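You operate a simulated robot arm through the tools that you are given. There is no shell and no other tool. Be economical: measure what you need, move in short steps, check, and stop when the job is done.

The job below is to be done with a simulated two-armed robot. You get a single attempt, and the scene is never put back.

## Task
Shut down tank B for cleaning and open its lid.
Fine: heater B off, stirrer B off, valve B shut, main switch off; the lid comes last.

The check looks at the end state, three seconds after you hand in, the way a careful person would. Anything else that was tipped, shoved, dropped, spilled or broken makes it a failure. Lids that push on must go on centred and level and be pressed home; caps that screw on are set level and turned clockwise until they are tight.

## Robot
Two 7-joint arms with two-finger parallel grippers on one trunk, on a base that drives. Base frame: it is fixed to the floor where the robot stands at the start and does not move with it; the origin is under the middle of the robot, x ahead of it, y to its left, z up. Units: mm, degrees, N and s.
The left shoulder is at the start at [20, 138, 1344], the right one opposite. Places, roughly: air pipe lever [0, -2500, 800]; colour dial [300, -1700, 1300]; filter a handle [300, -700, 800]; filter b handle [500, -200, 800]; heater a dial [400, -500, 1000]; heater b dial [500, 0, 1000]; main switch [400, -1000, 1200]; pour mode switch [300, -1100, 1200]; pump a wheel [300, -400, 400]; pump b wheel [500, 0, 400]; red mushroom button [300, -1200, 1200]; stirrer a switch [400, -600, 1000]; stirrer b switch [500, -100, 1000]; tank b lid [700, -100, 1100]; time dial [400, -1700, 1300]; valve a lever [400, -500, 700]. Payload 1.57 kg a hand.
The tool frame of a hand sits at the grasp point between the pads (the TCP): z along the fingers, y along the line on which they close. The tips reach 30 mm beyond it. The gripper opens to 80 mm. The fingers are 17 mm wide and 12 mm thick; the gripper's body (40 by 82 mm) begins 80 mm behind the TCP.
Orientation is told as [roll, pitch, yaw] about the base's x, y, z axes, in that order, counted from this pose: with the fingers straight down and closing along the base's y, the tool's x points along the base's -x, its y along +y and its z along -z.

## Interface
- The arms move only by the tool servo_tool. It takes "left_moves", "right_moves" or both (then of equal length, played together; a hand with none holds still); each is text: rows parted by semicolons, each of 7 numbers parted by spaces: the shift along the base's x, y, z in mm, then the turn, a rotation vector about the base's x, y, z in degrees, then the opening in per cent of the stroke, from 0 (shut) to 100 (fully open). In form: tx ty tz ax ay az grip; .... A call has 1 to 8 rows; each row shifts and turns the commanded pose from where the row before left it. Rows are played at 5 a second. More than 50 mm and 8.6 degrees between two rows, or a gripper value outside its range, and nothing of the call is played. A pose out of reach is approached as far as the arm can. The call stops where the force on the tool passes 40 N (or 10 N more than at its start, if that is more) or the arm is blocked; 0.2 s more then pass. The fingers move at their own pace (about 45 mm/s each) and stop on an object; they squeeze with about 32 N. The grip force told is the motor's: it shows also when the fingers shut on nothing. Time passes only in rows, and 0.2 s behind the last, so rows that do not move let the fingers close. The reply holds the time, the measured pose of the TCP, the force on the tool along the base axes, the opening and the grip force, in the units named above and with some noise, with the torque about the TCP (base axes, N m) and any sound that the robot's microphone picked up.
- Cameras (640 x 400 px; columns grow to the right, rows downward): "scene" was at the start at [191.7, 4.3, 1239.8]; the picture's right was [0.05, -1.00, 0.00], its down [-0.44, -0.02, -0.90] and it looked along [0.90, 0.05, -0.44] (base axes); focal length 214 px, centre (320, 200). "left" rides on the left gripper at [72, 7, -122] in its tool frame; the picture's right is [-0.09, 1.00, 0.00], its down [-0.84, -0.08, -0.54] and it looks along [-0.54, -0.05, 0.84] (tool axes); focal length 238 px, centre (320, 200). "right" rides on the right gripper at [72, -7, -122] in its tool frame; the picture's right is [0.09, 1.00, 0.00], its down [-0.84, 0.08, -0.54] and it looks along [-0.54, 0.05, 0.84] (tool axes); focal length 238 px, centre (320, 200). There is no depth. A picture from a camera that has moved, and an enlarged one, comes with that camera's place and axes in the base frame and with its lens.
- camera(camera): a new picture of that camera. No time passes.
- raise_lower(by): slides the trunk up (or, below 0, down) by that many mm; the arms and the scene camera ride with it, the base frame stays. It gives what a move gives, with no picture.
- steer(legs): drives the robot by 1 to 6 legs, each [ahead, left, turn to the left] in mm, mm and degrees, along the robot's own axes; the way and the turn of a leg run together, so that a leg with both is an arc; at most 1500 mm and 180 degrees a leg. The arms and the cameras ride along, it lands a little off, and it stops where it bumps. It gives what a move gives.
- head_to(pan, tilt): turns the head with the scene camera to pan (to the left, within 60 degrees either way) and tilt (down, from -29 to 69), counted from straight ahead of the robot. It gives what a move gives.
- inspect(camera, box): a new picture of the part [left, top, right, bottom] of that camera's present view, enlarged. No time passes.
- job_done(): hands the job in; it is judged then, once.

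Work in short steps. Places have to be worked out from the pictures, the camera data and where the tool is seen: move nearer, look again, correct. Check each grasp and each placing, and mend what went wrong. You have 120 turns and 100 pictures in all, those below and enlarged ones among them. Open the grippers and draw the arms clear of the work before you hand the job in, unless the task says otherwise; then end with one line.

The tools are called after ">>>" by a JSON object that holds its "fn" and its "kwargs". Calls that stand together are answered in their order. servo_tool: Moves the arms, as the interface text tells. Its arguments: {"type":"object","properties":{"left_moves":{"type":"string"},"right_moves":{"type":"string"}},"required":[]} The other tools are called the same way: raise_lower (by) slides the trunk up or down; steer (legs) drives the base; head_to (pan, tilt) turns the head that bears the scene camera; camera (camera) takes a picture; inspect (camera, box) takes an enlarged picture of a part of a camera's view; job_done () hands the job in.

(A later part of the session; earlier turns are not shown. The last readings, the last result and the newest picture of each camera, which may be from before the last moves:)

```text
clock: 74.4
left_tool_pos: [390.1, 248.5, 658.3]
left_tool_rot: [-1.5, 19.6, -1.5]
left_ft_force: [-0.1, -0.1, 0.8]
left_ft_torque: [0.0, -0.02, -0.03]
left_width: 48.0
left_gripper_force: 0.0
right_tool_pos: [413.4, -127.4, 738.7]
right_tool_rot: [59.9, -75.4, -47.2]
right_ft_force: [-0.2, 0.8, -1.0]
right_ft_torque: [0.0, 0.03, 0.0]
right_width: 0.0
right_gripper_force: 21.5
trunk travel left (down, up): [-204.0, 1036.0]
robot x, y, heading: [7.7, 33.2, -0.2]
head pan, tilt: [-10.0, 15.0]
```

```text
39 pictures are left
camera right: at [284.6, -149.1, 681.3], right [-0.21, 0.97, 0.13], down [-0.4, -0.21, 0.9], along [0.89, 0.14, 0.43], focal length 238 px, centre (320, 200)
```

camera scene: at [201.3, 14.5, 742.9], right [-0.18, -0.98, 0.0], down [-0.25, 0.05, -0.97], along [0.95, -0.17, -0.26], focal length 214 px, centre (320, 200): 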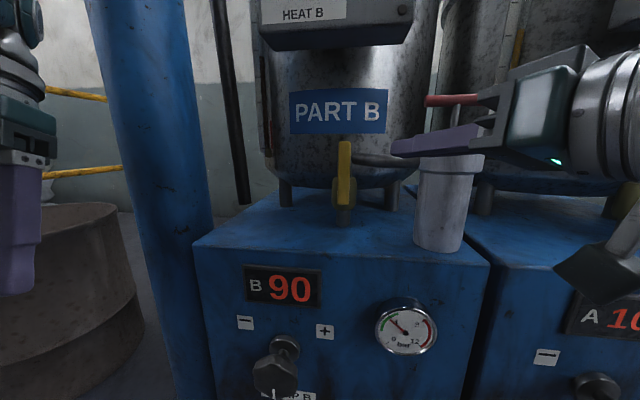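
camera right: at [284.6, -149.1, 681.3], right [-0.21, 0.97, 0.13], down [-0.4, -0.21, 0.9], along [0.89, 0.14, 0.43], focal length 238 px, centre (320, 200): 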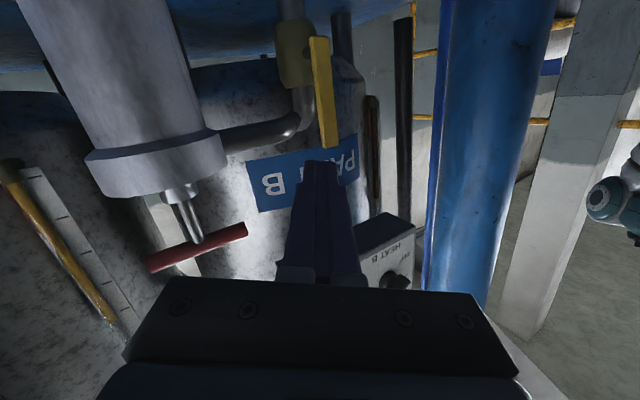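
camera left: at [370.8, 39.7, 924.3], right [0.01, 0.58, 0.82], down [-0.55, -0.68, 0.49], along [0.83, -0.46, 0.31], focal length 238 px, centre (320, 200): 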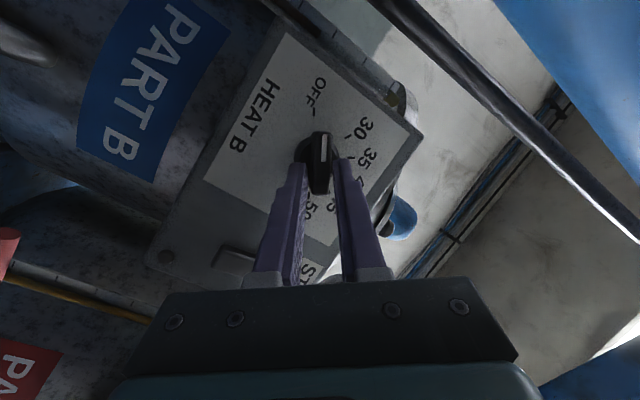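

The lever's long end points up from the valve body with room on both sides. I open the right hand to straddle it, and drive the base 60 ahead and 28 left.

>>> {"fn": "steer", "kwargs": {"legs": [[60, 28, 0]]}}

>>> {"fn": "servo_tool", "kwargs": {"right_moves": "0 0 2 0 0 0 80; 0 0 0 0 0 0 80; 0 0 0 0 0 0 80"}}

>>> {"fn": "camera", "kwargs": {"camera": "right"}}

>>> {"fn": "camera", "kwargs": {"camera": "scene"}}

```text
clock: 75.4
left_tool_pos: [449.8, 275.8, 657.7]
left_tool_rot: [-1.6, 19.6, -1.5]
left_ft_force: [0.4, -0.8, 0.0]
left_ft_torque: [0.03, 0.01, 0.02]
left_width: 48.1
left_gripper_force: 0.1
right_tool_pos: [473.3, -101.4, 737.9]
right_tool_rot: [59.8, -75.5, -47.3]
right_ft_force: [-0.1, 0.8, 0.6]
right_ft_torque: [0.02, 0.0, -0.03]
right_width: 0.3
right_gripper_force: 21.8
trunk travel left (down, up): [-204.0, 1036.0]
robot x, y, heading: [70.5, 63.3, -0.7]
head pan, tilt: [-10.0, 15.0]
```

```text
clock: 76.2
left_tool_pos: [450.1, 277.3, 657.6]
left_tool_rot: [-1.6, 19.6, -1.4]
left_ft_force: [0.9, -1.3, -0.4]
left_ft_torque: [0.01, -0.01, 0.01]
left_width: 47.9
left_gripper_force: 0.1
right_tool_pos: [474.2, -100.5, 739.2]
right_tool_rot: [59.9, -75.4, -47.2]
right_ft_force: [0.2, 0.5, -0.5]
right_ft_torque: [-0.02, -0.01, -0.01]
right_width: 64.1
right_gripper_force: 0.0
trunk travel left (down, up): [-204.0, 1036.0]
robot x, y, heading: [72.1, 58.1, -0.3]
head pan, tilt: [-10.0, 15.0]
```

```text
38 pictures are left
camera right: at [345.4, -121.8, 683.2], right [-0.21, 0.97, 0.13], down [-0.4, -0.21, 0.9], along [0.89, 0.14, 0.43], focal length 238 px, centre (320, 200)
```

right: 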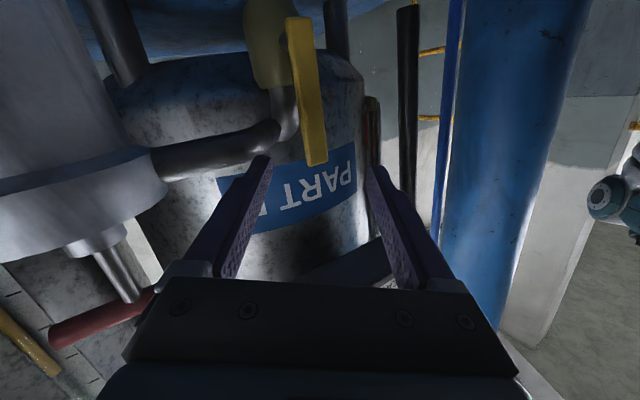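

```text
37 pictures are left
camera scene: at [261.5, 41.7, 742.9], right [-0.18, -0.98, 0.0], down [-0.25, 0.05, -0.97], along [0.95, -0.17, -0.26], focal length 214 px, centre (320, 200)
```

scene: 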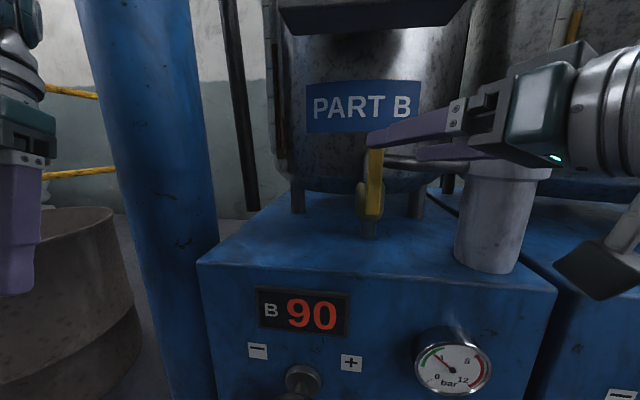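

The lever top (≈[540, -92, 745]) lies between the open fingers. I move in along the tool, slightly down, and close gently.

>>> {"fn": "servo_tool", "kwargs": {"right_moves": "0 0 -8 0 0 0 80; 12 3 -2 0 0 0 80; 12 2 -2 0 0 0 80; 10 2 -1 0 0 0 80; 8 1 -1 0 0 0 80; 0 0 0 0 0 0 80"}}

>>> {"fn": "camera", "kwargs": {"camera": "right"}}

```text
clock: 77.6
left_tool_pos: [450.5, 276.8, 658.1]
left_tool_rot: [-1.6, 19.6, -1.4]
left_ft_force: [0.2, -0.4, 0.4]
left_ft_torque: [0.0, 0.0, 0.04]
left_width: 47.7
left_gripper_force: 0.1
right_tool_pos: [506.5, -95.7, 727.2]
right_tool_rot: [60.0, -75.3, -47.0]
right_ft_force: [0.9, 0.5, -0.3]
right_ft_torque: [0.02, 0.01, 0.03]
right_width: 64.0
right_gripper_force: 0.1
right hand out of reach, approached as far as the arm can: row 5
trunk travel left (down, up): [-204.0, 1036.0]
robot x, y, heading: [66.2, 60.5, -0.1]
head pan, tilt: [-10.0, 15.0]
```

```text
36 pictures are left
camera right: at [378.8, -116.5, 670.6], right [-0.22, 0.97, 0.13], down [-0.39, -0.21, 0.9], along [0.89, 0.15, 0.43], focal length 238 px, centre (320, 200)
```

right: 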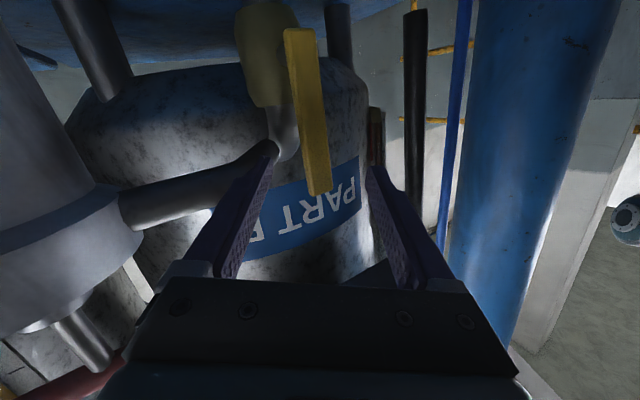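

The lever sits well between the fingers. I close loosely around it and first test a push to the left (+y).

>>> {"fn": "servo_tool", "kwargs": {"right_moves": "0 0 0 0 0 0 36; 0 0 0 0 0 0 36; 0 5 0 0 0 0 36; 0 5 0 0 0 0 36; 0 5 0 0 0 0 36; 0 5 0 0 0 0 36; 0 5 0 0 0 0 36; 0 0 0 0 0 0 36"}}

>>> {"fn": "camera", "kwargs": {"camera": "right"}}

```text
clock: 79.4
left_tool_pos: [449.2, 276.1, 658.7]
left_tool_rot: [-1.6, 19.7, -1.4]
left_ft_force: [0.4, -0.1, 0.3]
left_ft_torque: [0.0, 0.0, 0.02]
left_width: 48.3
left_gripper_force: 0.0
right_tool_pos: [507.3, -94.9, 728.1]
right_tool_rot: [60.0, -75.3, -47.0]
right_ft_force: [-0.3, 0.1, -0.2]
right_ft_torque: [0.0, -0.04, 0.01]
right_width: 29.0
right_gripper_force: 0.0
right hand out of reach, approached as far as the arm can: row 3, 4, 5, 6, 7
trunk travel left (down, up): [-204.0, 1036.0]
robot x, y, heading: [66.9, 56.8, -0.1]
head pan, tilt: [-10.0, 15.0]
```

```text
35 pictures are left
camera right: at [378.7, -116.5, 670.6], right [-0.22, 0.97, 0.13], down [-0.39, -0.21, 0.9], along [0.89, 0.15, 0.43], focal length 238 px, centre (320, 200)
```

right: 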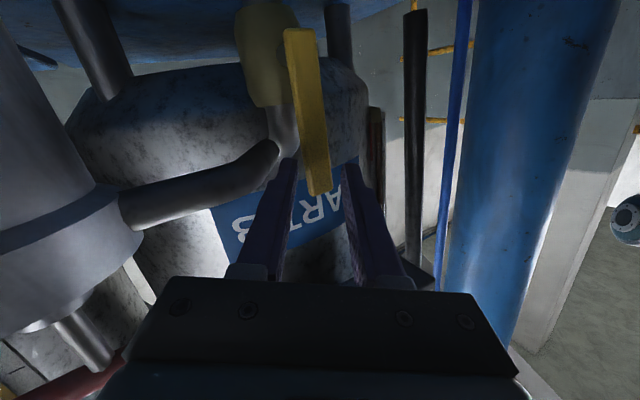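

The arm can't move further left in this pose, so I undo that command and use the base: a 20 mm drive to the left as the test push.

>>> {"fn": "servo_tool", "kwargs": {"right_moves": "0 -12 0 0 0 0 36; 0 -11 0 0 0 0 36; 0 0 0 0 0 0 36"}}

>>> {"fn": "steer", "kwargs": {"legs": [[0, 25, 0]]}}

>>> {"fn": "camera", "kwargs": {"camera": "right"}}

```text
clock: 80.2
left_tool_pos: [449.7, 276.3, 658.1]
left_tool_rot: [-1.6, 19.6, -1.4]
left_ft_force: [-0.4, -1.0, 0.8]
left_ft_torque: [0.01, -0.01, -0.02]
left_width: 47.8
left_gripper_force: 0.0
right_tool_pos: [507.1, -116.9, 727.7]
right_tool_rot: [59.9, -75.3, -47.3]
right_ft_force: [-0.9, -0.1, 0.0]
right_ft_torque: [0.0, 0.0, -0.04]
right_width: 29.0
right_gripper_force: 0.0
trunk travel left (down, up): [-204.0, 1036.0]
robot x, y, heading: [67.9, 62.1, -0.4]
head pan, tilt: [-10.0, 15.0]
```

```text
clock: 81.0
left_tool_pos: [449.3, 300.8, 658.4]
left_tool_rot: [-1.5, 19.5, -1.5]
left_ft_force: [-0.3, -0.7, 0.4]
left_ft_torque: [0.0, -0.02, 0.01]
left_width: 48.2
left_gripper_force: 0.0
right_tool_pos: [508.0, -93.7, 729.1]
right_tool_rot: [59.7, -75.3, -47.1]
right_ft_force: [0.2, -1.1, -0.8]
right_ft_torque: [-0.05, 0.02, 0.0]
right_width: 28.7
right_gripper_force: 0.0
trunk travel left (down, up): [-204.0, 1036.0]
robot x, y, heading: [68.0, 81.7, -0.3]
head pan, tilt: [-10.0, 15.0]
```

```text
34 pictures are left
camera right: at [378.8, -114.2, 670.9], right [-0.22, 0.97, 0.13], down [-0.39, -0.21, 0.9], along [0.89, 0.14, 0.43], focal length 238 px, centre (320, 200)
```

right: 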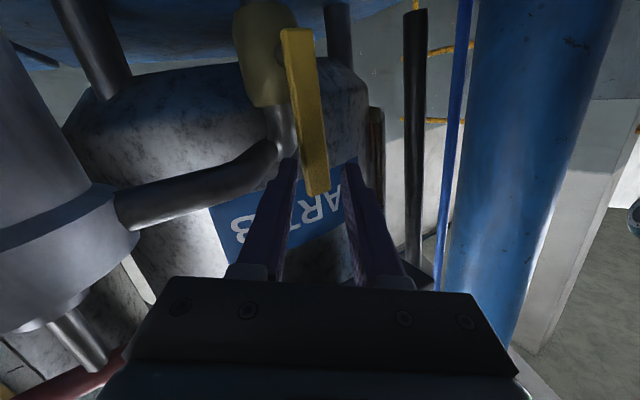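

No force and no lever motion: the tips are still ~10 mm short of the lever (its face is near x 545). I push 20 mm deeper, then test +y with the arm.

>>> {"fn": "servo_tool", "kwargs": {"right_moves": "7 2 0 0 0 0 36; 7 1 0 0 0 0 36; 6 0 0 0 0 0 36; 0 0 0 0 0 0 36; 0 6 0 0 0 0 36; 0 6 0 0 0 0 36; 0 0 0 0 0 0 36"}}

>>> {"fn": "camera", "kwargs": {"camera": "right"}}

```text
clock: 82.6
left_tool_pos: [450.2, 296.6, 658.1]
left_tool_rot: [-1.8, 19.7, -1.5]
left_ft_force: [-0.8, -0.1, 0.2]
left_ft_torque: [-0.01, 0.01, 0.04]
left_width: 48.0
left_gripper_force: 0.1
right_tool_pos: [527.3, -82.8, 728.7]
right_tool_rot: [59.1, -75.6, -46.7]
right_ft_force: [0.1, -15.0, 1.7]
right_ft_torque: [-0.24, 0.01, -0.26]
right_width: 41.3
right_gripper_force: 6.5
trunk travel left (down, up): [-204.0, 1036.0]
robot x, y, heading: [70.6, 83.2, -0.4]
head pan, tilt: [-10.0, 15.0]
```

```text
33 pictures are left
camera right: at [399.2, -104.0, 672.0], right [-0.21, 0.97, 0.12], down [-0.4, -0.2, 0.9], along [0.89, 0.14, 0.43], focal length 238 px, centre (320, 200)
```

right: 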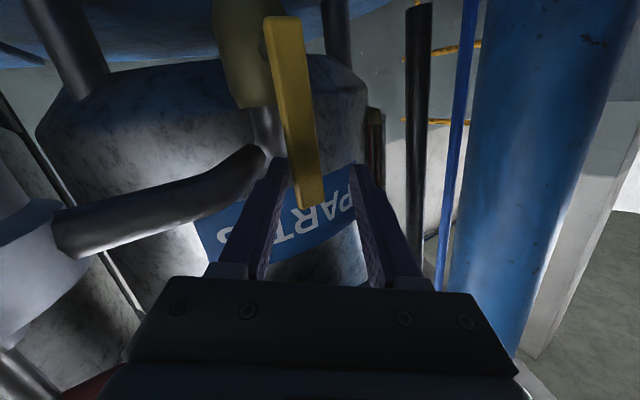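

Contact: the lever resists −15 N to the left without moving. I grip it firmly and try the other way (right, clockwise).

>>> {"fn": "servo_tool", "kwargs": {"right_moves": "0 -6 0 0 0 0 20; 0 0 0 0 0 0 0; 0 0 0 0 0 0 0; 0 0 0 0 0 0 0; 0 -5 0 1 0 0 0; 0 -5 0 3 0 0 0; 0 -5 0 4 0 0 0; 0 0 0 0 0 0 0"}}

>>> {"fn": "camera", "kwargs": {"camera": "right"}}

```text
clock: 84.4
left_tool_pos: [450.2, 301.3, 658.0]
left_tool_rot: [-1.7, 19.6, -1.4]
left_ft_force: [0.1, 0.1, 0.4]
left_ft_torque: [0.01, -0.01, 0.03]
left_width: 48.0
left_gripper_force: 0.0
right_tool_pos: [527.8, -98.2, 727.1]
right_tool_rot: [75.1, -68.8, -61.5]
right_ft_force: [4.8, -1.2, -12.4]
right_ft_torque: [-0.58, -0.91, 0.07]
right_width: 26.3
right_gripper_force: 37.6
trunk travel left (down, up): [-204.0, 1036.0]
robot x, y, heading: [71.5, 86.8, -0.3]
head pan, tilt: [-10.0, 15.0]
```

```text
32 pictures are left
camera right: at [398.9, -110.9, 668.1], right [-0.22, 0.94, 0.26], down [-0.39, -0.33, 0.86], along [0.89, 0.08, 0.44], focal length 238 px, centre (320, 200)
```

right: 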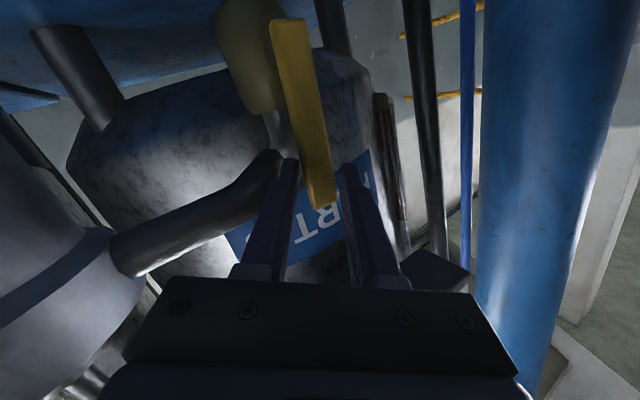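

The lever moved right (clockwise) with little force. I continue along its arc about the pivot, rolling with it.

>>> {"fn": "servo_tool", "kwargs": {"right_moves": "0 -6.8 -1.4 8 0 0 0; 0 -6.6 -2.4 8 0 0 0; 0 -6.2 -3.3 8 0 0 0; 0 0 0 0 0 0 0"}}

>>> {"fn": "camera", "kwargs": {"camera": "right"}}

```text
clock: 85.4
left_tool_pos: [443.6, 299.8, 656.3]
left_tool_rot: [-1.5, 19.8, -1.4]
left_ft_force: [0.6, 0.2, -0.1]
left_ft_torque: [-0.02, -0.01, -0.01]
left_width: 48.0
left_gripper_force: 0.1
right_tool_pos: [522.1, -120.5, 720.8]
right_tool_rot: [91.4, -46.2, -75.8]
right_ft_force: [-22.0, -2.3, 4.9]
right_ft_torque: [-0.9, -1.3, -0.31]
right_width: 30.0
right_gripper_force: 39.5
trunk travel left (down, up): [-204.0, 1036.0]
robot x, y, heading: [70.9, 87.0, -0.5]
head pan, tilt: [-10.0, 15.0]
```

```text
31 pictures are left
camera right: at [393.0, -108.1, 661.6], right [-0.22, 0.75, 0.62], down [-0.4, -0.65, 0.65], along [0.89, -0.11, 0.44], focal length 238 px, centre (320, 200)
```

right: 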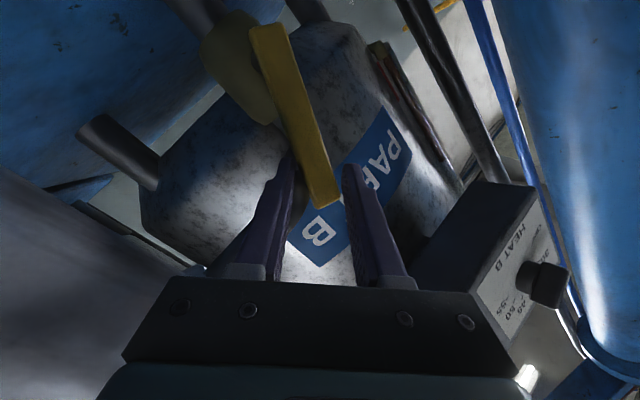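

The lever is at about 25° and following. I back off 4 mm in x (pressing 22 N) and carry on along the arc.

>>> {"fn": "servo_tool", "kwargs": {"right_moves": "-4 -6.2 -3.3 2 0 0 0; 0 -5.6 -4.1 3 0 0 0; 0 -5 -4.8 4 0 0 0; 0 -4.3 -5.5 4 0 0 0; 0 0 0 0 0 0 0"}}

>>> {"fn": "camera", "kwargs": {"camera": "right"}}

>>> {"fn": "camera", "kwargs": {"camera": "scene"}}

```text
clock: 86.6
left_tool_pos: [444.7, 297.5, 655.6]
left_tool_rot: [-1.7, 19.9, -1.4]
left_ft_force: [-0.3, -1.1, 0.0]
left_ft_torque: [-0.05, 0.01, -0.03]
left_width: 48.1
left_gripper_force: 0.0
right_tool_pos: [519.4, -143.2, 701.8]
right_tool_rot: [94.5, -33.6, -77.8]
right_ft_force: [-18.7, -8.3, 3.5]
right_ft_torque: [-0.6, -0.3, -0.52]
right_width: 25.7
right_gripper_force: 37.0
trunk travel left (down, up): [-204.0, 1036.0]
robot x, y, heading: [70.8, 83.7, -0.2]
head pan, tilt: [-10.0, 15.0]
```

```text
30 pictures are left
camera right: at [390.1, -118.2, 645.0], right [-0.21, 0.59, 0.78], down [-0.39, -0.78, 0.49], along [0.9, -0.2, 0.4], focal length 238 px, centre (320, 200)
```

right: 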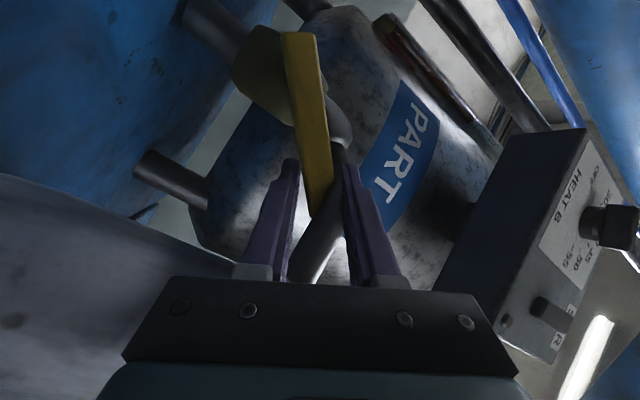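

```text
29 pictures are left
camera scene: at [256.8, 64.2, 742.1], right [-0.18, -0.98, 0.0], down [-0.26, 0.04, -0.96], along [0.95, -0.17, -0.26], focal length 214 px, centre (320, 200)
```

scene: 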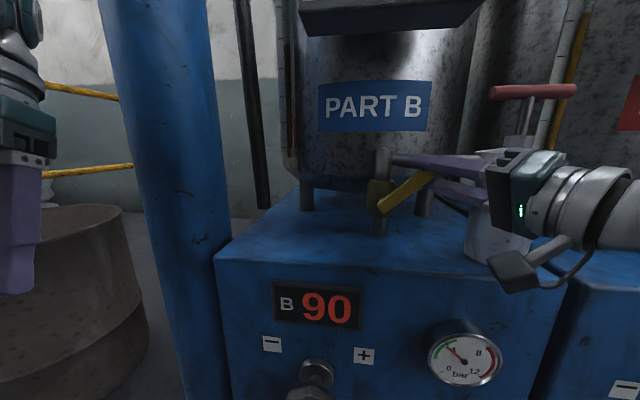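

The scene view shows the lever about 56° over. I continue the rest, moving mostly down now.

>>> {"fn": "servo_tool", "kwargs": {"right_moves": "-4 -3.5 -7 4 0 0 0; 0 -2.6 -8 4 0 0 0; 0 -1.7 -8 4 0 0 0; 0 -0.7 -8 4 0 0 0; 0 0 0 0 0 0 0"}}

>>> {"fn": "camera", "kwargs": {"camera": "scene"}}

```text
clock: 87.8
left_tool_pos: [447.0, 295.8, 657.1]
left_tool_rot: [-1.8, 19.7, -1.6]
left_ft_force: [0.2, -0.3, 0.1]
left_ft_torque: [-0.02, -0.02, -0.02]
left_width: 48.2
left_gripper_force: 0.0
right_tool_pos: [517.1, -154.6, 668.8]
right_tool_rot: [98.1, -18.0, -79.5]
right_ft_force: [-7.9, -18.2, -3.9]
right_ft_torque: [-0.6, 0.08, -0.86]
right_width: 21.8
right_gripper_force: 34.2
trunk travel left (down, up): [-204.0, 1036.0]
robot x, y, heading: [65.6, 83.9, -0.2]
head pan, tilt: [-10.0, 15.0]
```

```text
28 pictures are left
camera scene: at [259.0, 61.7, 742.5], right [-0.18, -0.98, 0.0], down [-0.26, 0.04, -0.97], along [0.95, -0.17, -0.26], focal length 214 px, centre (320, 200)
```

scene: 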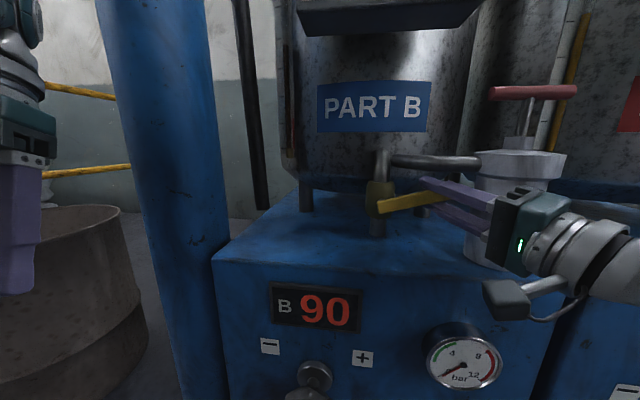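

The gauge has fallen toward 0 and the lever is ~15° from horizontal. I press down two more steps to the stop.

>>> {"fn": "servo_tool", "kwargs": {"right_moves": "0 2 -7 3 0 0 0; 0 1 -7 3 0 0 0; 0 1 -5 2 0 0 0; 0 0 -4 0 0 0 0; 0 0 0 0 0 0 0"}}

>>> {"fn": "inspect", "kwargs": {"camera": "scene", "box": [340, 130, 500, 250]}}

```text
clock: 89.0
left_tool_pos: [448.9, 294.4, 656.6]
left_tool_rot: [-1.9, 19.7, -1.5]
left_ft_force: [-0.7, -0.7, 0.6]
left_ft_torque: [0.01, -0.02, 0.05]
left_width: 47.9
left_gripper_force: 0.0
right_tool_pos: [517.4, -153.7, 651.2]
right_tool_rot: [100.5, -10.2, -80.4]
right_ft_force: [-10.0, -19.1, 14.5]
right_ft_torque: [0.79, -0.22, -0.34]
right_width: 20.8
right_gripper_force: 33.8
trunk travel left (down, up): [-204.0, 1036.0]
robot x, y, heading: [70.7, 85.3, -0.5]
head pan, tilt: [-10.0, 15.0]
```

```text
3.33 times, centred on (420, 190) of scene
camera zoom: at [260.0, 60.5, 743.0], right [-0.18, -0.98, 0.01], down [-0.26, 0.04, -0.97], along [0.95, -0.17, -0.26], focal length 715 px, centre (-13, 233)
```

zoom: 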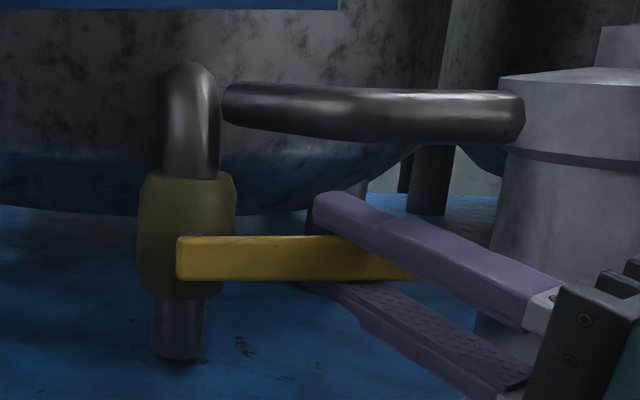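

The lever is horizontal and against its stop (upward reaction 14 N): valve B shut. I open the fingers and back the base straight out.

>>> {"fn": "servo_tool", "kwargs": {"right_moves": "0 0 3 0 0 0 20; 0 0 3 0 0 0 50; 0 0 0 0 0 0 55; -8 0 0 0 0 0 55; -15 0 0 0 0 0 55; -15 0 0 0 0 0 55; 0 0 0 0 0 0 55"}}

>>> {"fn": "steer", "kwargs": {"legs": [[-150, 0, 0]]}}

>>> {"fn": "camera", "kwargs": {"camera": "scene"}}

```text
clock: 90.6
left_tool_pos: [449.7, 302.4, 657.7]
left_tool_rot: [-1.6, 19.6, -1.4]
left_ft_force: [0.8, -0.9, 0.4]
left_ft_torque: [0.01, -0.03, 0.01]
left_width: 48.1
left_gripper_force: 0.0
right_tool_pos: [480.5, -144.1, 655.1]
right_tool_rot: [100.0, -10.0, -80.0]
right_ft_force: [0.3, -0.2, -0.9]
right_ft_torque: [0.02, 0.02, 0.0]
right_width: 43.9
right_gripper_force: 0.1
trunk travel left (down, up): [-204.0, 1036.0]
robot x, y, heading: [71.9, 86.1, -0.4]
head pan, tilt: [-10.0, 15.0]
```

```text
clock: 92.0
left_tool_pos: [302.6, 303.0, 659.2]
left_tool_rot: [-1.6, 19.5, -1.5]
left_ft_force: [0.0, 0.2, -1.1]
left_ft_torque: [-0.04, 0.01, -0.02]
left_width: 48.0
left_gripper_force: 0.1
right_tool_pos: [333.8, -142.4, 655.1]
right_tool_rot: [100.1, -9.9, -79.9]
right_ft_force: [-0.2, -0.3, 1.1]
right_ft_torque: [0.01, 0.0, -0.02]
right_width: 44.1
right_gripper_force: 0.0
trunk travel left (down, up): [-204.0, 1036.0]
robot x, y, heading: [-77.6, 83.4, -0.5]
head pan, tilt: [-10.0, 15.0]
```

```text
26 pictures are left
camera scene: at [114.1, 67.6, 743.0], right [-0.18, -0.98, 0.0], down [-0.25, 0.05, -0.97], along [0.95, -0.17, -0.26], focal length 214 px, centre (320, 200)
```

scene: 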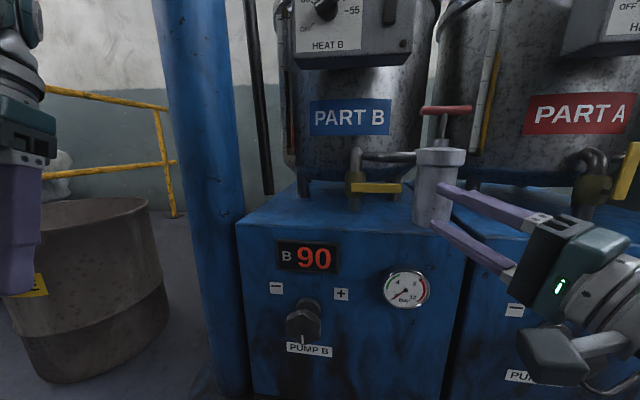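

Valve B is clearly shut with the gauge near zero. Next the main switch on the cabinet near [380, -1000, 1213]: I back away, raise the trunk and drive along to the right.

>>> {"fn": "steer", "kwargs": {"legs": [[-130, 0, 0], [0, -1150, 0]]}}

>>> {"fn": "raise_lower", "kwargs": {"by": 450}}

>>> {"fn": "head_to", "kwargs": {"pan": 0, "tilt": 5}}

>>> {"fn": "camera", "kwargs": {"camera": "scene"}}

```text
clock: 96.6
left_tool_pos: [164.7, -403.1, 657.7]
left_tool_rot: [-1.5, 19.7, -1.4]
left_ft_force: [-0.5, 0.4, -0.3]
left_ft_torque: [-0.02, 0.01, -0.02]
left_width: 48.0
left_gripper_force: 0.1
right_tool_pos: [193.2, -841.3, 650.6]
right_tool_rot: [99.2, -9.3, -78.7]
right_ft_force: [-4.9, 5.1, -0.1]
right_ft_torque: [0.11, 0.16, 0.15]
right_width: 43.2
right_gripper_force: 0.1
trunk travel left (down, up): [-204.0, 1036.0]
robot x, y, heading: [-214.7, -620.9, -0.3]
head pan, tilt: [-10.0, 15.0]
stopped in leg 2: the force on the tool passed its limit at 47 N (the readings are from after the stop); the commanded pose is now the measured one
```

```text
refused: 450 is not a number from -400 to 400
```

```text
clock: 97.3
left_tool_pos: [163.9, -404.0, 658.2]
left_tool_rot: [-1.5, 19.5, -1.5]
left_ft_force: [0.5, -0.2, 0.0]
left_ft_torque: [-0.01, -0.01, 0.02]
left_width: 47.9
left_gripper_force: 0.0
right_tool_pos: [192.1, -841.9, 651.8]
right_tool_rot: [99.4, -9.3, -78.8]
right_ft_force: [-5.5, 5.1, -1.8]
right_ft_torque: [0.14, 0.2, 0.18]
right_width: 43.1
right_gripper_force: 0.1
trunk travel left (down, up): [-204.0, 1036.0]
robot x, y, heading: [-212.9, -620.9, -0.2]
head pan, tilt: [0.0, 5.0]
```

```text
25 pictures are left
camera scene: at [-24.3, -622.1, 758.8], right [-0.01, -1.0, 0.0], down [-0.09, 0.0, -1.0], along [1.0, -0.01, -0.09], focal length 214 px, centre (320, 200)
```

scene: 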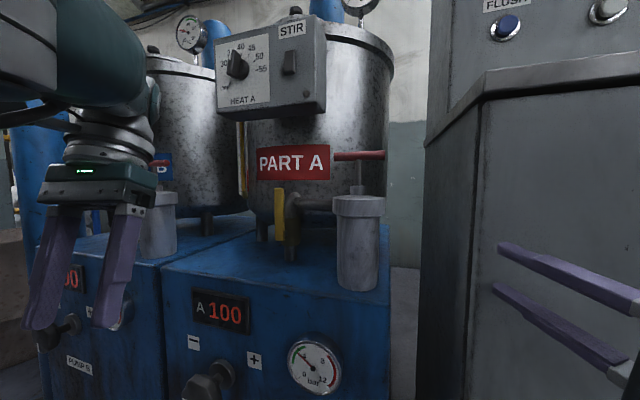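

The right fingers touched the cabinet, which stands nearer than I thought. I back off left and rearward, and raise the trunk.

>>> {"fn": "steer", "kwargs": {"legs": [[0, 40, 0], [-170, 0, 0]]}}

>>> {"fn": "raise_lower", "kwargs": {"by": 400}}

>>> {"fn": "head_to", "kwargs": {"pan": -35, "tilt": 5}}

>>> {"fn": "camera", "kwargs": {"camera": "scene"}}

```text
clock: 99.2
left_tool_pos: [-1.2, -364.4, 660.3]
left_tool_rot: [-1.6, 19.5, -1.5]
left_ft_force: [-0.3, 0.0, -0.6]
left_ft_torque: [-0.02, 0.01, 0.02]
left_width: 47.9
left_gripper_force: 0.1
right_tool_pos: [28.1, -801.6, 652.6]
right_tool_rot: [99.5, -9.4, -78.9]
right_ft_force: [-0.5, 0.0, -0.2]
right_ft_torque: [-0.02, -0.01, -0.02]
right_width: 44.2
right_gripper_force: 0.1
trunk travel left (down, up): [-204.0, 1036.0]
robot x, y, heading: [-379.1, -578.9, -0.3]
head pan, tilt: [0.0, 5.0]
```

```text
clock: 103.1
left_tool_pos: [-1.5, -363.8, 1058.8]
left_tool_rot: [-1.6, 19.5, -1.6]
left_ft_force: [0.2, 0.2, -0.1]
left_ft_torque: [0.02, 0.01, -0.02]
left_width: 47.9
left_gripper_force: 0.0
right_tool_pos: [26.5, -802.5, 1052.7]
right_tool_rot: [99.5, -9.4, -79.0]
right_ft_force: [0.6, 0.9, -0.1]
right_ft_torque: [-0.02, -0.04, 0.01]
right_width: 44.0
right_gripper_force: 0.0
trunk travel left (down, up): [-604.0, 636.0]
robot x, y, heading: [-381.5, -580.7, -0.6]
head pan, tilt: [0.0, 5.0]
```

```text
clock: 104.1
left_tool_pos: [-1.6, -362.4, 1059.0]
left_tool_rot: [-1.6, 19.5, -1.5]
left_ft_force: [0.4, -0.3, -0.1]
left_ft_torque: [0.05, -0.01, 0.03]
left_width: 48.0
left_gripper_force: 0.0
right_tool_pos: [26.5, -801.4, 1052.4]
right_tool_rot: [99.4, -9.4, -79.0]
right_ft_force: [0.3, 0.0, 0.4]
right_ft_torque: [0.0, 0.01, -0.01]
right_width: 44.1
right_gripper_force: 0.1
trunk travel left (down, up): [-604.0, 636.0]
robot x, y, heading: [-384.4, -582.3, -0.2]
head pan, tilt: [-35.0, 5.0]
```

```text
24 pictures are left
camera scene: at [-207.2, -634.6, 1159.1], right [-0.58, -0.82, 0.0], down [-0.07, 0.05, -1.0], along [0.81, -0.58, -0.09], focal length 214 px, centre (320, 200)
```

scene: 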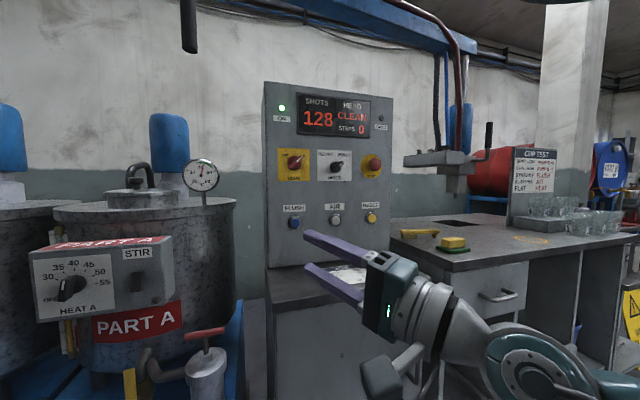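

>>> {"fn": "inspect", "kwargs": {"camera": "scene", "box": [262, 80, 402, 240]}}

```text
2.50 times, centred on (332, 160) of scene
camera zoom: at [-207.2, -634.6, 1159.1], right [-0.58, -0.82, 0.0], down [-0.07, 0.05, -1.0], along [0.81, -0.58, -0.09], focal length 536 px, centre (290, 300)
```

zoom: 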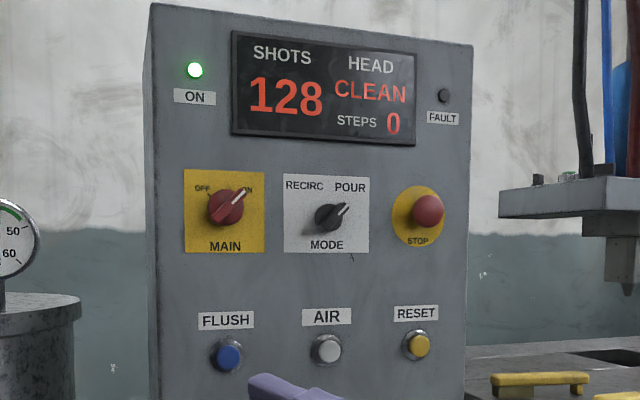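

MAIN's red knob points to ON (up-right); OFF is up-left, a 90° counter-clockwise turn, at about [366, -950, 1213]. The plant is yawed about 16°, so I turn the base −16° and move in front for the left hand.

>>> {"fn": "steer", "kwargs": {"legs": [[0, 0, -16], [0, -348, 0], [150, 0, 0]]}}

>>> {"fn": "raise_lower", "kwargs": {"by": 150}}

>>> {"fn": "servo_tool", "kwargs": {"left_moves": "4 -1 0 -2.2 -7.9 0 60; 4 -1 0 -2.2 -7.9 0 60; 4 -1 0 -2.2 -7.9 0 60; 4 -1 0 -2.2 -7.9 0 60; 4 -1 0 -2.2 -7.9 0 60; 4 -1 0 -2.2 -7.9 0 60; 4 -1 0 -2.2 -7.9 0 60; 0 0 0 0 0 0 60"}}

```text
clock: 108.2
left_tool_pos: [92.1, -846.5, 1059.0]
left_tool_rot: [-1.6, 19.5, -17.7]
left_ft_force: [-0.2, -0.6, 0.0]
left_ft_torque: [0.01, 0.0, -0.02]
left_width: 48.0
left_gripper_force: 0.0
right_tool_pos: [-3.0, -1276.0, 1051.9]
right_tool_rot: [99.4, -9.4, -95.3]
right_ft_force: [0.4, -0.1, 0.6]
right_ft_torque: [0.01, 0.01, 0.0]
right_width: 44.0
right_gripper_force: 0.1
trunk travel left (down, up): [-604.0, 636.0]
robot x, y, heading: [-338.0, -952.0, -16.7]
head pan, tilt: [-35.0, 5.0]
```

```text
clock: 110.0
left_tool_pos: [91.6, -847.5, 1207.8]
left_tool_rot: [-1.6, 19.4, -17.7]
left_ft_force: [0.0, 0.2, -0.3]
left_ft_torque: [-0.01, -0.02, 0.01]
left_width: 47.8
left_gripper_force: 0.1
right_tool_pos: [-3.2, -1276.0, 1202.2]
right_tool_rot: [99.5, -9.3, -95.2]
right_ft_force: [-0.1, 0.5, 0.3]
right_ft_torque: [-0.01, 0.03, -0.02]
right_width: 44.0
right_gripper_force: 0.1
trunk travel left (down, up): [-754.0, 486.0]
robot x, y, heading: [-334.0, -948.0, -16.9]
head pan, tilt: [-35.0, 5.0]
```

```text
clock: 111.8
left_tool_pos: [142.4, -811.9, 1204.1]
left_tool_rot: [1.1, -38.1, -18.2]
left_ft_force: [-0.3, -0.6, 0.8]
left_ft_torque: [0.03, 0.03, 0.02]
left_width: 48.0
left_gripper_force: 0.2
left hand out of reach, approached as far as the arm can: row 1, 2, 3, 4
right_tool_pos: [-3.2, -1276.9, 1203.1]
right_tool_rot: [99.4, -9.4, -95.3]
right_ft_force: [0.2, 0.2, 0.8]
right_ft_torque: [-0.02, -0.02, 0.0]
right_width: 44.1
right_gripper_force: 0.0
trunk travel left (down, up): [-754.0, 486.0]
robot x, y, heading: [-334.6, -950.7, -16.7]
head pan, tilt: [-35.0, 5.0]
```

The rotation proceeds; I finish pointing the left hand forward.

>>> {"fn": "servo_tool", "kwargs": {"left_moves": "8 -2 2 -2.2 -7.9 0 60; 8 -2 2 -2.2 -7.9 0 60; 8 -2 2 -2.2 -7.9 0 60; 6 -2 2 -2.2 -7.9 0 60; 6 -2 1 -2.2 -7.9 0 60; 4 -1 0 -2.2 -7.9 0 60; 0 0 0 -1.1 -4 0 60; 0 0 0 0 0 0 60"}}

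>>> {"fn": "head_to", "kwargs": {"pan": 0, "tilt": 10}}

>>> {"fn": "camera", "kwargs": {"camera": "left"}}

>>> {"fn": "camera", "kwargs": {"camera": "scene"}}

```text
clock: 113.5
left_tool_pos: [183.7, -826.2, 1210.7]
left_tool_rot: [120.7, -87.7, -137.1]
left_ft_force: [0.1, -0.2, 0.4]
left_ft_torque: [0.0, -0.04, 0.0]
left_width: 48.3
left_gripper_force: 0.0
right_tool_pos: [-2.6, -1276.4, 1203.0]
right_tool_rot: [99.5, -9.4, -95.2]
right_ft_force: [0.3, 0.4, 0.3]
right_ft_torque: [0.02, 0.02, 0.03]
right_width: 44.1
right_gripper_force: 0.0
trunk travel left (down, up): [-754.0, 486.0]
robot x, y, heading: [-333.1, -948.8, -16.6]
head pan, tilt: [-35.0, 5.0]
```

```text
clock: 114.6
left_tool_pos: [183.1, -825.1, 1211.0]
left_tool_rot: [119.7, -87.6, -135.9]
left_ft_force: [0.0, 0.5, 0.8]
left_ft_torque: [0.05, -0.02, 0.01]
left_width: 48.2
left_gripper_force: 0.0
right_tool_pos: [-4.4, -1277.1, 1202.6]
right_tool_rot: [99.5, -9.5, -95.2]
right_ft_force: [0.1, -0.4, -0.2]
right_ft_torque: [-0.02, 0.03, 0.02]
right_width: 44.0
right_gripper_force: 0.0
trunk travel left (down, up): [-754.0, 486.0]
robot x, y, heading: [-335.9, -948.0, -16.5]
head pan, tilt: [0.0, 10.0]
```

```text
22 pictures are left
camera left: at [70.6, -782.0, 1138.0], right [0.28, 0.95, 0.13], down [-0.57, 0.05, 0.82], along [0.78, -0.3, 0.55], focal length 238 px, centre (320, 200)
```

left: 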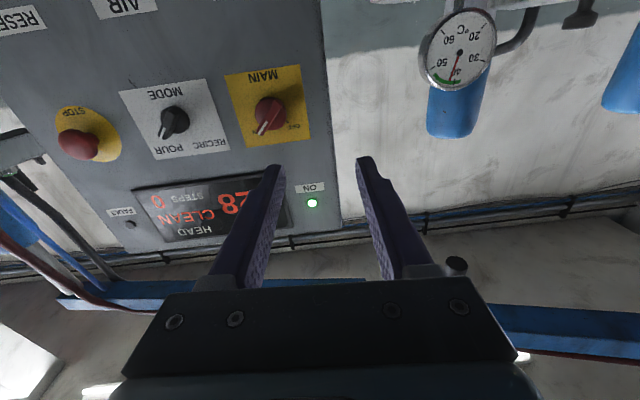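

```text
21 pictures are left
camera scene: at [-149.2, -1005.2, 1301.1], right [-0.29, -0.96, 0.0], down [-0.17, 0.05, -0.98], along [0.94, -0.28, -0.17], focal length 214 px, centre (320, 200)
```

scene: 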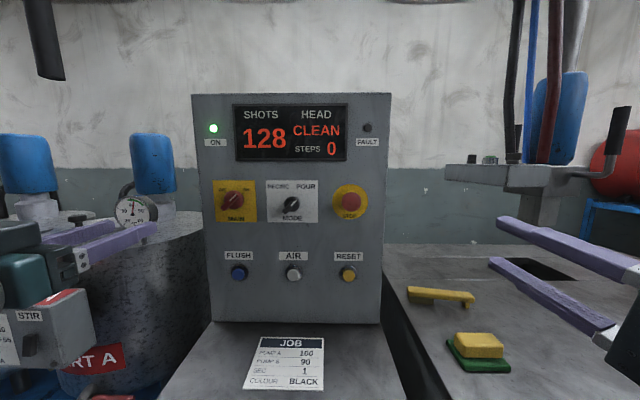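

The view is square on. Both rays put MAIN's knob at ≈[380, -954, 1213]. I drive 130 ahead and 65 right, and roll the left hand +42° to match the bar.

>>> {"fn": "steer", "kwargs": {"legs": [[130, -65, 0]]}}

>>> {"fn": "servo_tool", "kwargs": {"left_moves": "0 0 0 7.7 -2.2 0 60; 0 0 0 7.7 -2.2 0 60; 0 0 0 7.7 -2.2 0 60; 0 0 0 7.7 -2.2 0 60; 0 0 0 7.7 -2.2 0 60; 0 0 0 2 -0.6 0 60; 0 0 0 0 0 0 60"}}

>>> {"fn": "camera", "kwargs": {"camera": "left"}}

```text
clock: 115.9
left_tool_pos: [290.5, -924.4, 1210.5]
left_tool_rot: [119.1, -87.7, -135.5]
left_ft_force: [1.4, -0.6, -0.3]
left_ft_torque: [-0.02, 0.0, 0.02]
left_width: 48.0
left_gripper_force: 0.0
right_tool_pos: [103.5, -1376.9, 1203.0]
right_tool_rot: [99.4, -9.4, -95.1]
right_ft_force: [-0.7, -0.3, 0.6]
right_ft_torque: [0.0, -0.01, -0.03]
right_width: 43.8
right_gripper_force: 0.0
trunk travel left (down, up): [-754.0, 486.0]
robot x, y, heading: [-227.9, -1049.8, -16.5]
head pan, tilt: [0.0, 10.0]
```

```text
clock: 117.5
left_tool_pos: [290.3, -924.8, 1209.9]
left_tool_rot: [90.8, -45.6, -107.6]
left_ft_force: [0.1, -0.2, -0.1]
left_ft_torque: [0.01, -0.02, -0.01]
left_width: 47.9
left_gripper_force: 0.0
right_tool_pos: [103.6, -1374.8, 1202.8]
right_tool_rot: [99.5, -9.4, -95.2]
right_ft_force: [0.0, 0.4, -0.1]
right_ft_torque: [-0.01, 0.01, 0.03]
right_width: 44.2
right_gripper_force: 0.2
trunk travel left (down, up): [-754.0, 486.0]
robot x, y, heading: [-228.7, -1048.6, -16.5]
head pan, tilt: [0.0, 10.0]
```

```text
20 pictures are left
camera left: at [189.9, -836.1, 1163.8], right [0.18, 0.62, 0.76], down [-0.71, -0.45, 0.54], along [0.68, -0.64, 0.36], focal length 238 px, centre (320, 200)
```

left: 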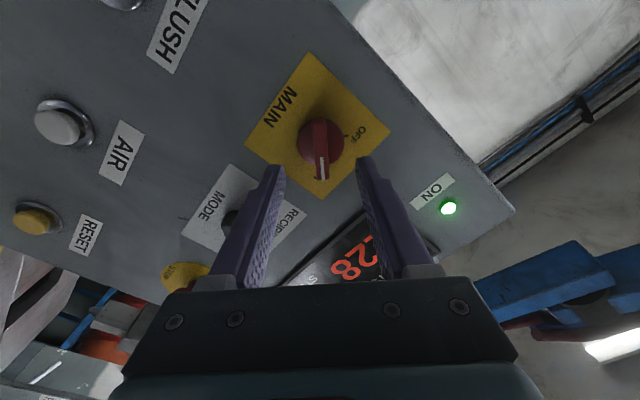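

Bar is centred and aligned. I advance 50 mm along the tool axis and grip.

>>> {"fn": "servo_tool", "kwargs": {"left_moves": "14 -5 1 0 0 0 60; 14 -5 1 0 0 0 60; 12 -4 1 0 0 0 60; 8 -2 0 0 0 0 60; 0 0 0 0 0 0 60; 0 0 0 0 0 0 0; 0 0 0 0 0 0 0; 0 0 0 0 0 0 0"}}

>>> {"fn": "camera", "kwargs": {"camera": "left"}}

```text
clock: 119.3
left_tool_pos: [338.2, -939.0, 1212.9]
left_tool_rot: [90.7, -45.9, -107.7]
left_ft_force: [0.5, 1.5, 0.6]
left_ft_torque: [0.05, 0.19, -0.17]
left_width: 12.0
left_gripper_force: 20.2
right_tool_pos: [103.4, -1375.4, 1202.0]
right_tool_rot: [99.6, -9.4, -95.3]
right_ft_force: [-0.2, -0.5, 0.3]
right_ft_torque: [0.0, -0.02, -0.02]
right_width: 44.0
right_gripper_force: 0.1
trunk travel left (down, up): [-754.0, 486.0]
robot x, y, heading: [-225.6, -1047.4, -16.5]
head pan, tilt: [0.0, 10.0]
```

```text
19 pictures are left
camera left: at [238.4, -852.1, 1165.9], right [0.18, 0.62, 0.76], down [-0.71, -0.45, 0.54], along [0.68, -0.64, 0.36], focal length 238 px, centre (320, 200)
```

left: 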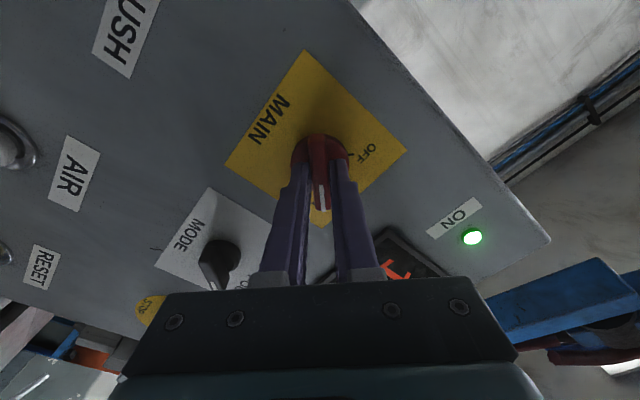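

Clean grip (12 mm) with almost no side force. I turn 90° counter-clockwise about the tool axis.

>>> {"fn": "servo_tool", "kwargs": {"left_moves": "0 0 0 -7.7 2.2 0 0; 0 0 0 -7.7 2.2 0 0; 0 0 0 -7.7 2.2 0 0; 0 0 0 -7.7 2.2 0 0; 0 0 0 -7.7 2.2 0 0; 0 0 0 -7.7 2.2 0 0; 0 0 0 -7.7 2.2 0 0; 0 0 0 0 0 0 0"}}

>>> {"fn": "servo_tool", "kwargs": {"left_moves": "0 0 0 -7.7 2.2 0 0; 0 0 0 -7.7 2.2 0 0; 0 0 0 -7.7 2.2 0 0; 0 0 0 -7.7 2.2 0 0; 0 0 0 0 0 0 0"}}

>>> {"fn": "camera", "kwargs": {"camera": "left"}}

```text
clock: 121.1
left_tool_pos: [336.7, -942.4, 1211.1]
left_tool_rot: [-95.2, -77.8, 78.8]
left_ft_force: [5.4, -13.8, -10.3]
left_ft_torque: [0.21, 0.59, -0.72]
left_width: 12.2
left_gripper_force: 29.4
right_tool_pos: [103.2, -1378.3, 1203.3]
right_tool_rot: [99.3, -9.5, -95.2]
right_ft_force: [0.0, -0.1, 0.2]
right_ft_torque: [0.02, -0.02, -0.01]
right_width: 43.8
right_gripper_force: 0.0
trunk travel left (down, up): [-754.0, 486.0]
robot x, y, heading: [-229.8, -1049.4, -16.7]
head pan, tilt: [0.0, 10.0]
```

```text
clock: 122.3
left_tool_pos: [336.6, -943.9, 1213.6]
left_tool_rot: [-91.6, -45.8, 75.5]
left_ft_force: [-8.0, -16.7, -2.9]
left_ft_torque: [0.09, 0.23, -1.12]
left_width: 11.8
left_gripper_force: 29.7
right_tool_pos: [102.7, -1377.4, 1203.0]
right_tool_rot: [99.4, -9.6, -95.1]
right_ft_force: [0.3, 0.3, -0.4]
right_ft_torque: [-0.01, -0.02, -0.01]
right_width: 44.0
right_gripper_force: 0.1
trunk travel left (down, up): [-754.0, 486.0]
robot x, y, heading: [-229.8, -1050.8, -16.6]
head pan, tilt: [0.0, 10.0]
```

```text
18 pictures are left
camera left: at [208.3, -954.5, 1155.6], right [0.22, 0.75, -0.63], down [-0.39, 0.66, 0.64], along [0.89, 0.1, 0.44], focal length 238 px, centre (320, 200)
```

left: 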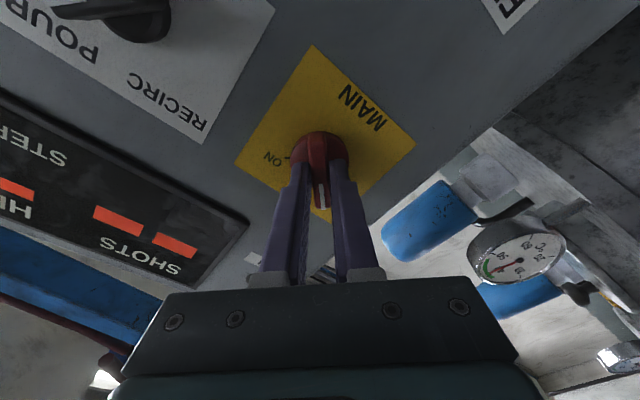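

The bar now points to the OFF corner and the display has gone to dashes. I release, back off and check from the scene camera.

>>> {"fn": "servo_tool", "kwargs": {"left_moves": "0 0 0 0 0 0 60; 0 0 0 0 0 0 60; -20 6 0 0 0 0 60; -30 8 0 0 0 0 60; -30 8 0 0 0 0 60; 0 0 0 0 0 0 60"}}

>>> {"fn": "steer", "kwargs": {"legs": [[-150, 0, 0]]}}

>>> {"fn": "camera", "kwargs": {"camera": "scene"}}

>>> {"fn": "inspect", "kwargs": {"camera": "scene", "box": [190, 100, 350, 260]}}

```text
clock: 123.7
left_tool_pos: [258.0, -917.0, 1212.3]
left_tool_rot: [-91.7, -46.1, 75.8]
left_ft_force: [0.1, 0.2, -0.2]
left_ft_torque: [0.02, -0.03, -0.01]
left_width: 48.2
left_gripper_force: 0.1
right_tool_pos: [102.8, -1375.4, 1203.3]
right_tool_rot: [99.5, -9.5, -95.1]
right_ft_force: [0.2, 0.1, -0.2]
right_ft_torque: [0.06, 0.01, 0.01]
right_width: 44.2
right_gripper_force: 0.1
trunk travel left (down, up): [-754.0, 486.0]
robot x, y, heading: [-230.4, -1048.1, -16.6]
head pan, tilt: [0.0, 10.0]
```

```text
clock: 125.1
left_tool_pos: [115.1, -876.4, 1212.8]
left_tool_rot: [-91.8, -46.1, 75.5]
left_ft_force: [0.4, 0.4, 0.7]
left_ft_torque: [0.05, -0.01, 0.02]
left_width: 48.0
left_gripper_force: 0.0
right_tool_pos: [-41.6, -1333.6, 1202.5]
right_tool_rot: [99.5, -9.4, -95.4]
right_ft_force: [-1.2, 0.0, 0.0]
right_ft_torque: [-0.01, -0.02, -0.01]
right_width: 44.1
right_gripper_force: 0.0
trunk travel left (down, up): [-754.0, 486.0]
robot x, y, heading: [-374.7, -1004.9, -16.7]
head pan, tilt: [0.0, 10.0]
```

```text
17 pictures are left
camera scene: at [-186.9, -1061.9, 1301.1], right [-0.29, -0.96, 0.0], down [-0.17, 0.05, -0.98], along [0.94, -0.29, -0.17], focal length 214 px, centre (320, 200)
```

scene: 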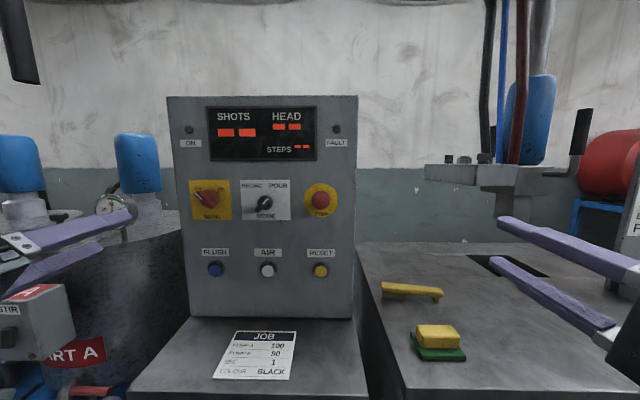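

```text
2.50 times, centred on (270, 180) of scene
camera zoom: at [-186.9, -1061.9, 1301.1], right [-0.29, -0.96, 0.0], down [-0.17, 0.05, -0.98], along [0.94, -0.29, -0.17], focal length 536 px, centre (445, 250)
```

zoom: 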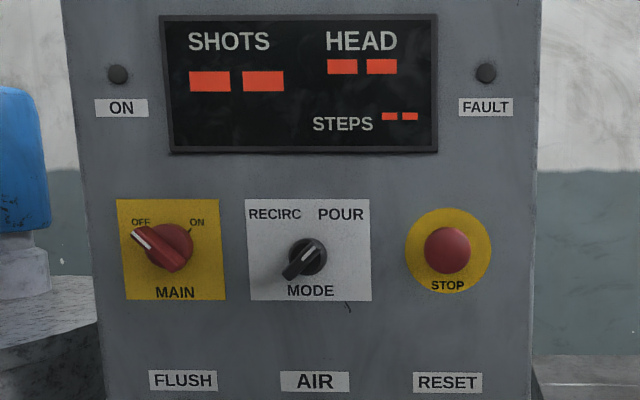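

MAIN is OFF and the ON lamp is dark. I check that the MODE knob still points to POUR.

>>> {"fn": "inspect", "kwargs": {"camera": "scene", "box": [235, 175, 295, 225]}}

```text
8.00 times, centred on (265, 200) of scene
camera zoom: at [-186.9, -1061.9, 1301.1], right [-0.29, -0.96, 0.0], down [-0.17, 0.05, -0.98], along [0.94, -0.29, -0.17], focal length 1716 px, centre (760, 200)
```

zoom: 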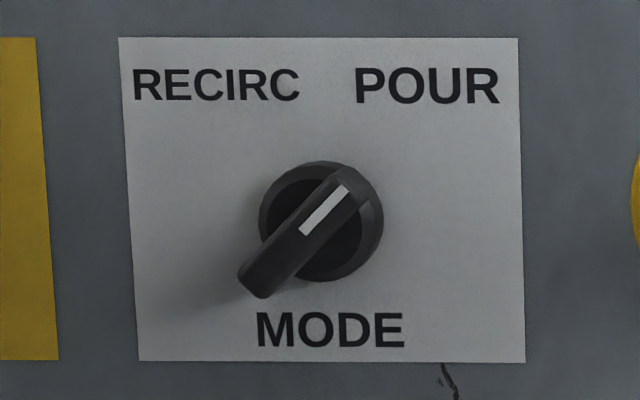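

MODE is untouched. Next the lid: its knob is at about [696, -114, 1165], so I need long reach. I roll the left hand level and test how far it can extend here in free space.

>>> {"fn": "servo_tool", "kwargs": {"left_moves": "0 0 0 7.7 -2.2 0 60; 0 0 0 7.7 -2.2 0 60; 0 0 0 7.7 -2.2 0 60; 0 0 0 7.7 -2.2 0 60; 0 0 0 7.7 -2.2 0 60; 0 0 0 3.5 -1 0 60; 0 0 0 0 0 0 60"}}

>>> {"fn": "servo_tool", "kwargs": {"left_moves": "28 -8 0 0 0 0 60; 28 -8 0 0 0 0 60; 28 -8 0 0 0 0 60; 28 -8 0 0 0 0 60; 28 -8 0 0 0 0 60; 0 0 0 0 0 0 60"}}

```text
clock: 126.7
left_tool_pos: [114.5, -874.8, 1213.2]
left_tool_rot: [-174.2, -88.9, 157.5]
left_ft_force: [-0.1, -0.4, 0.0]
left_ft_torque: [-0.05, 0.01, 0.03]
left_width: 48.0
left_gripper_force: 0.0
right_tool_pos: [-42.5, -1332.6, 1203.1]
right_tool_rot: [99.5, -9.4, -95.4]
right_ft_force: [0.9, -0.3, -0.3]
right_ft_torque: [0.0, -0.02, -0.02]
right_width: 43.8
right_gripper_force: 0.1
trunk travel left (down, up): [-754.0, 486.0]
robot x, y, heading: [-374.2, -1006.4, -17.0]
head pan, tilt: [0.0, 10.0]
```

```text
clock: 128.1
left_tool_pos: [257.4, -915.7, 1213.3]
left_tool_rot: [-169.9, -88.9, 153.3]
left_ft_force: [0.1, -1.1, 0.1]
left_ft_torque: [0.02, -0.02, -0.03]
left_width: 48.2
left_gripper_force: 0.1
right_tool_pos: [-42.1, -1334.3, 1202.4]
right_tool_rot: [99.4, -9.4, -95.5]
right_ft_force: [-0.3, 0.0, 0.5]
right_ft_torque: [-0.02, 0.04, -0.01]
right_width: 43.9
right_gripper_force: 0.1
trunk travel left (down, up): [-754.0, 486.0]
robot x, y, heading: [-373.8, -1004.5, -16.8]
head pan, tilt: [0.0, 10.0]
```

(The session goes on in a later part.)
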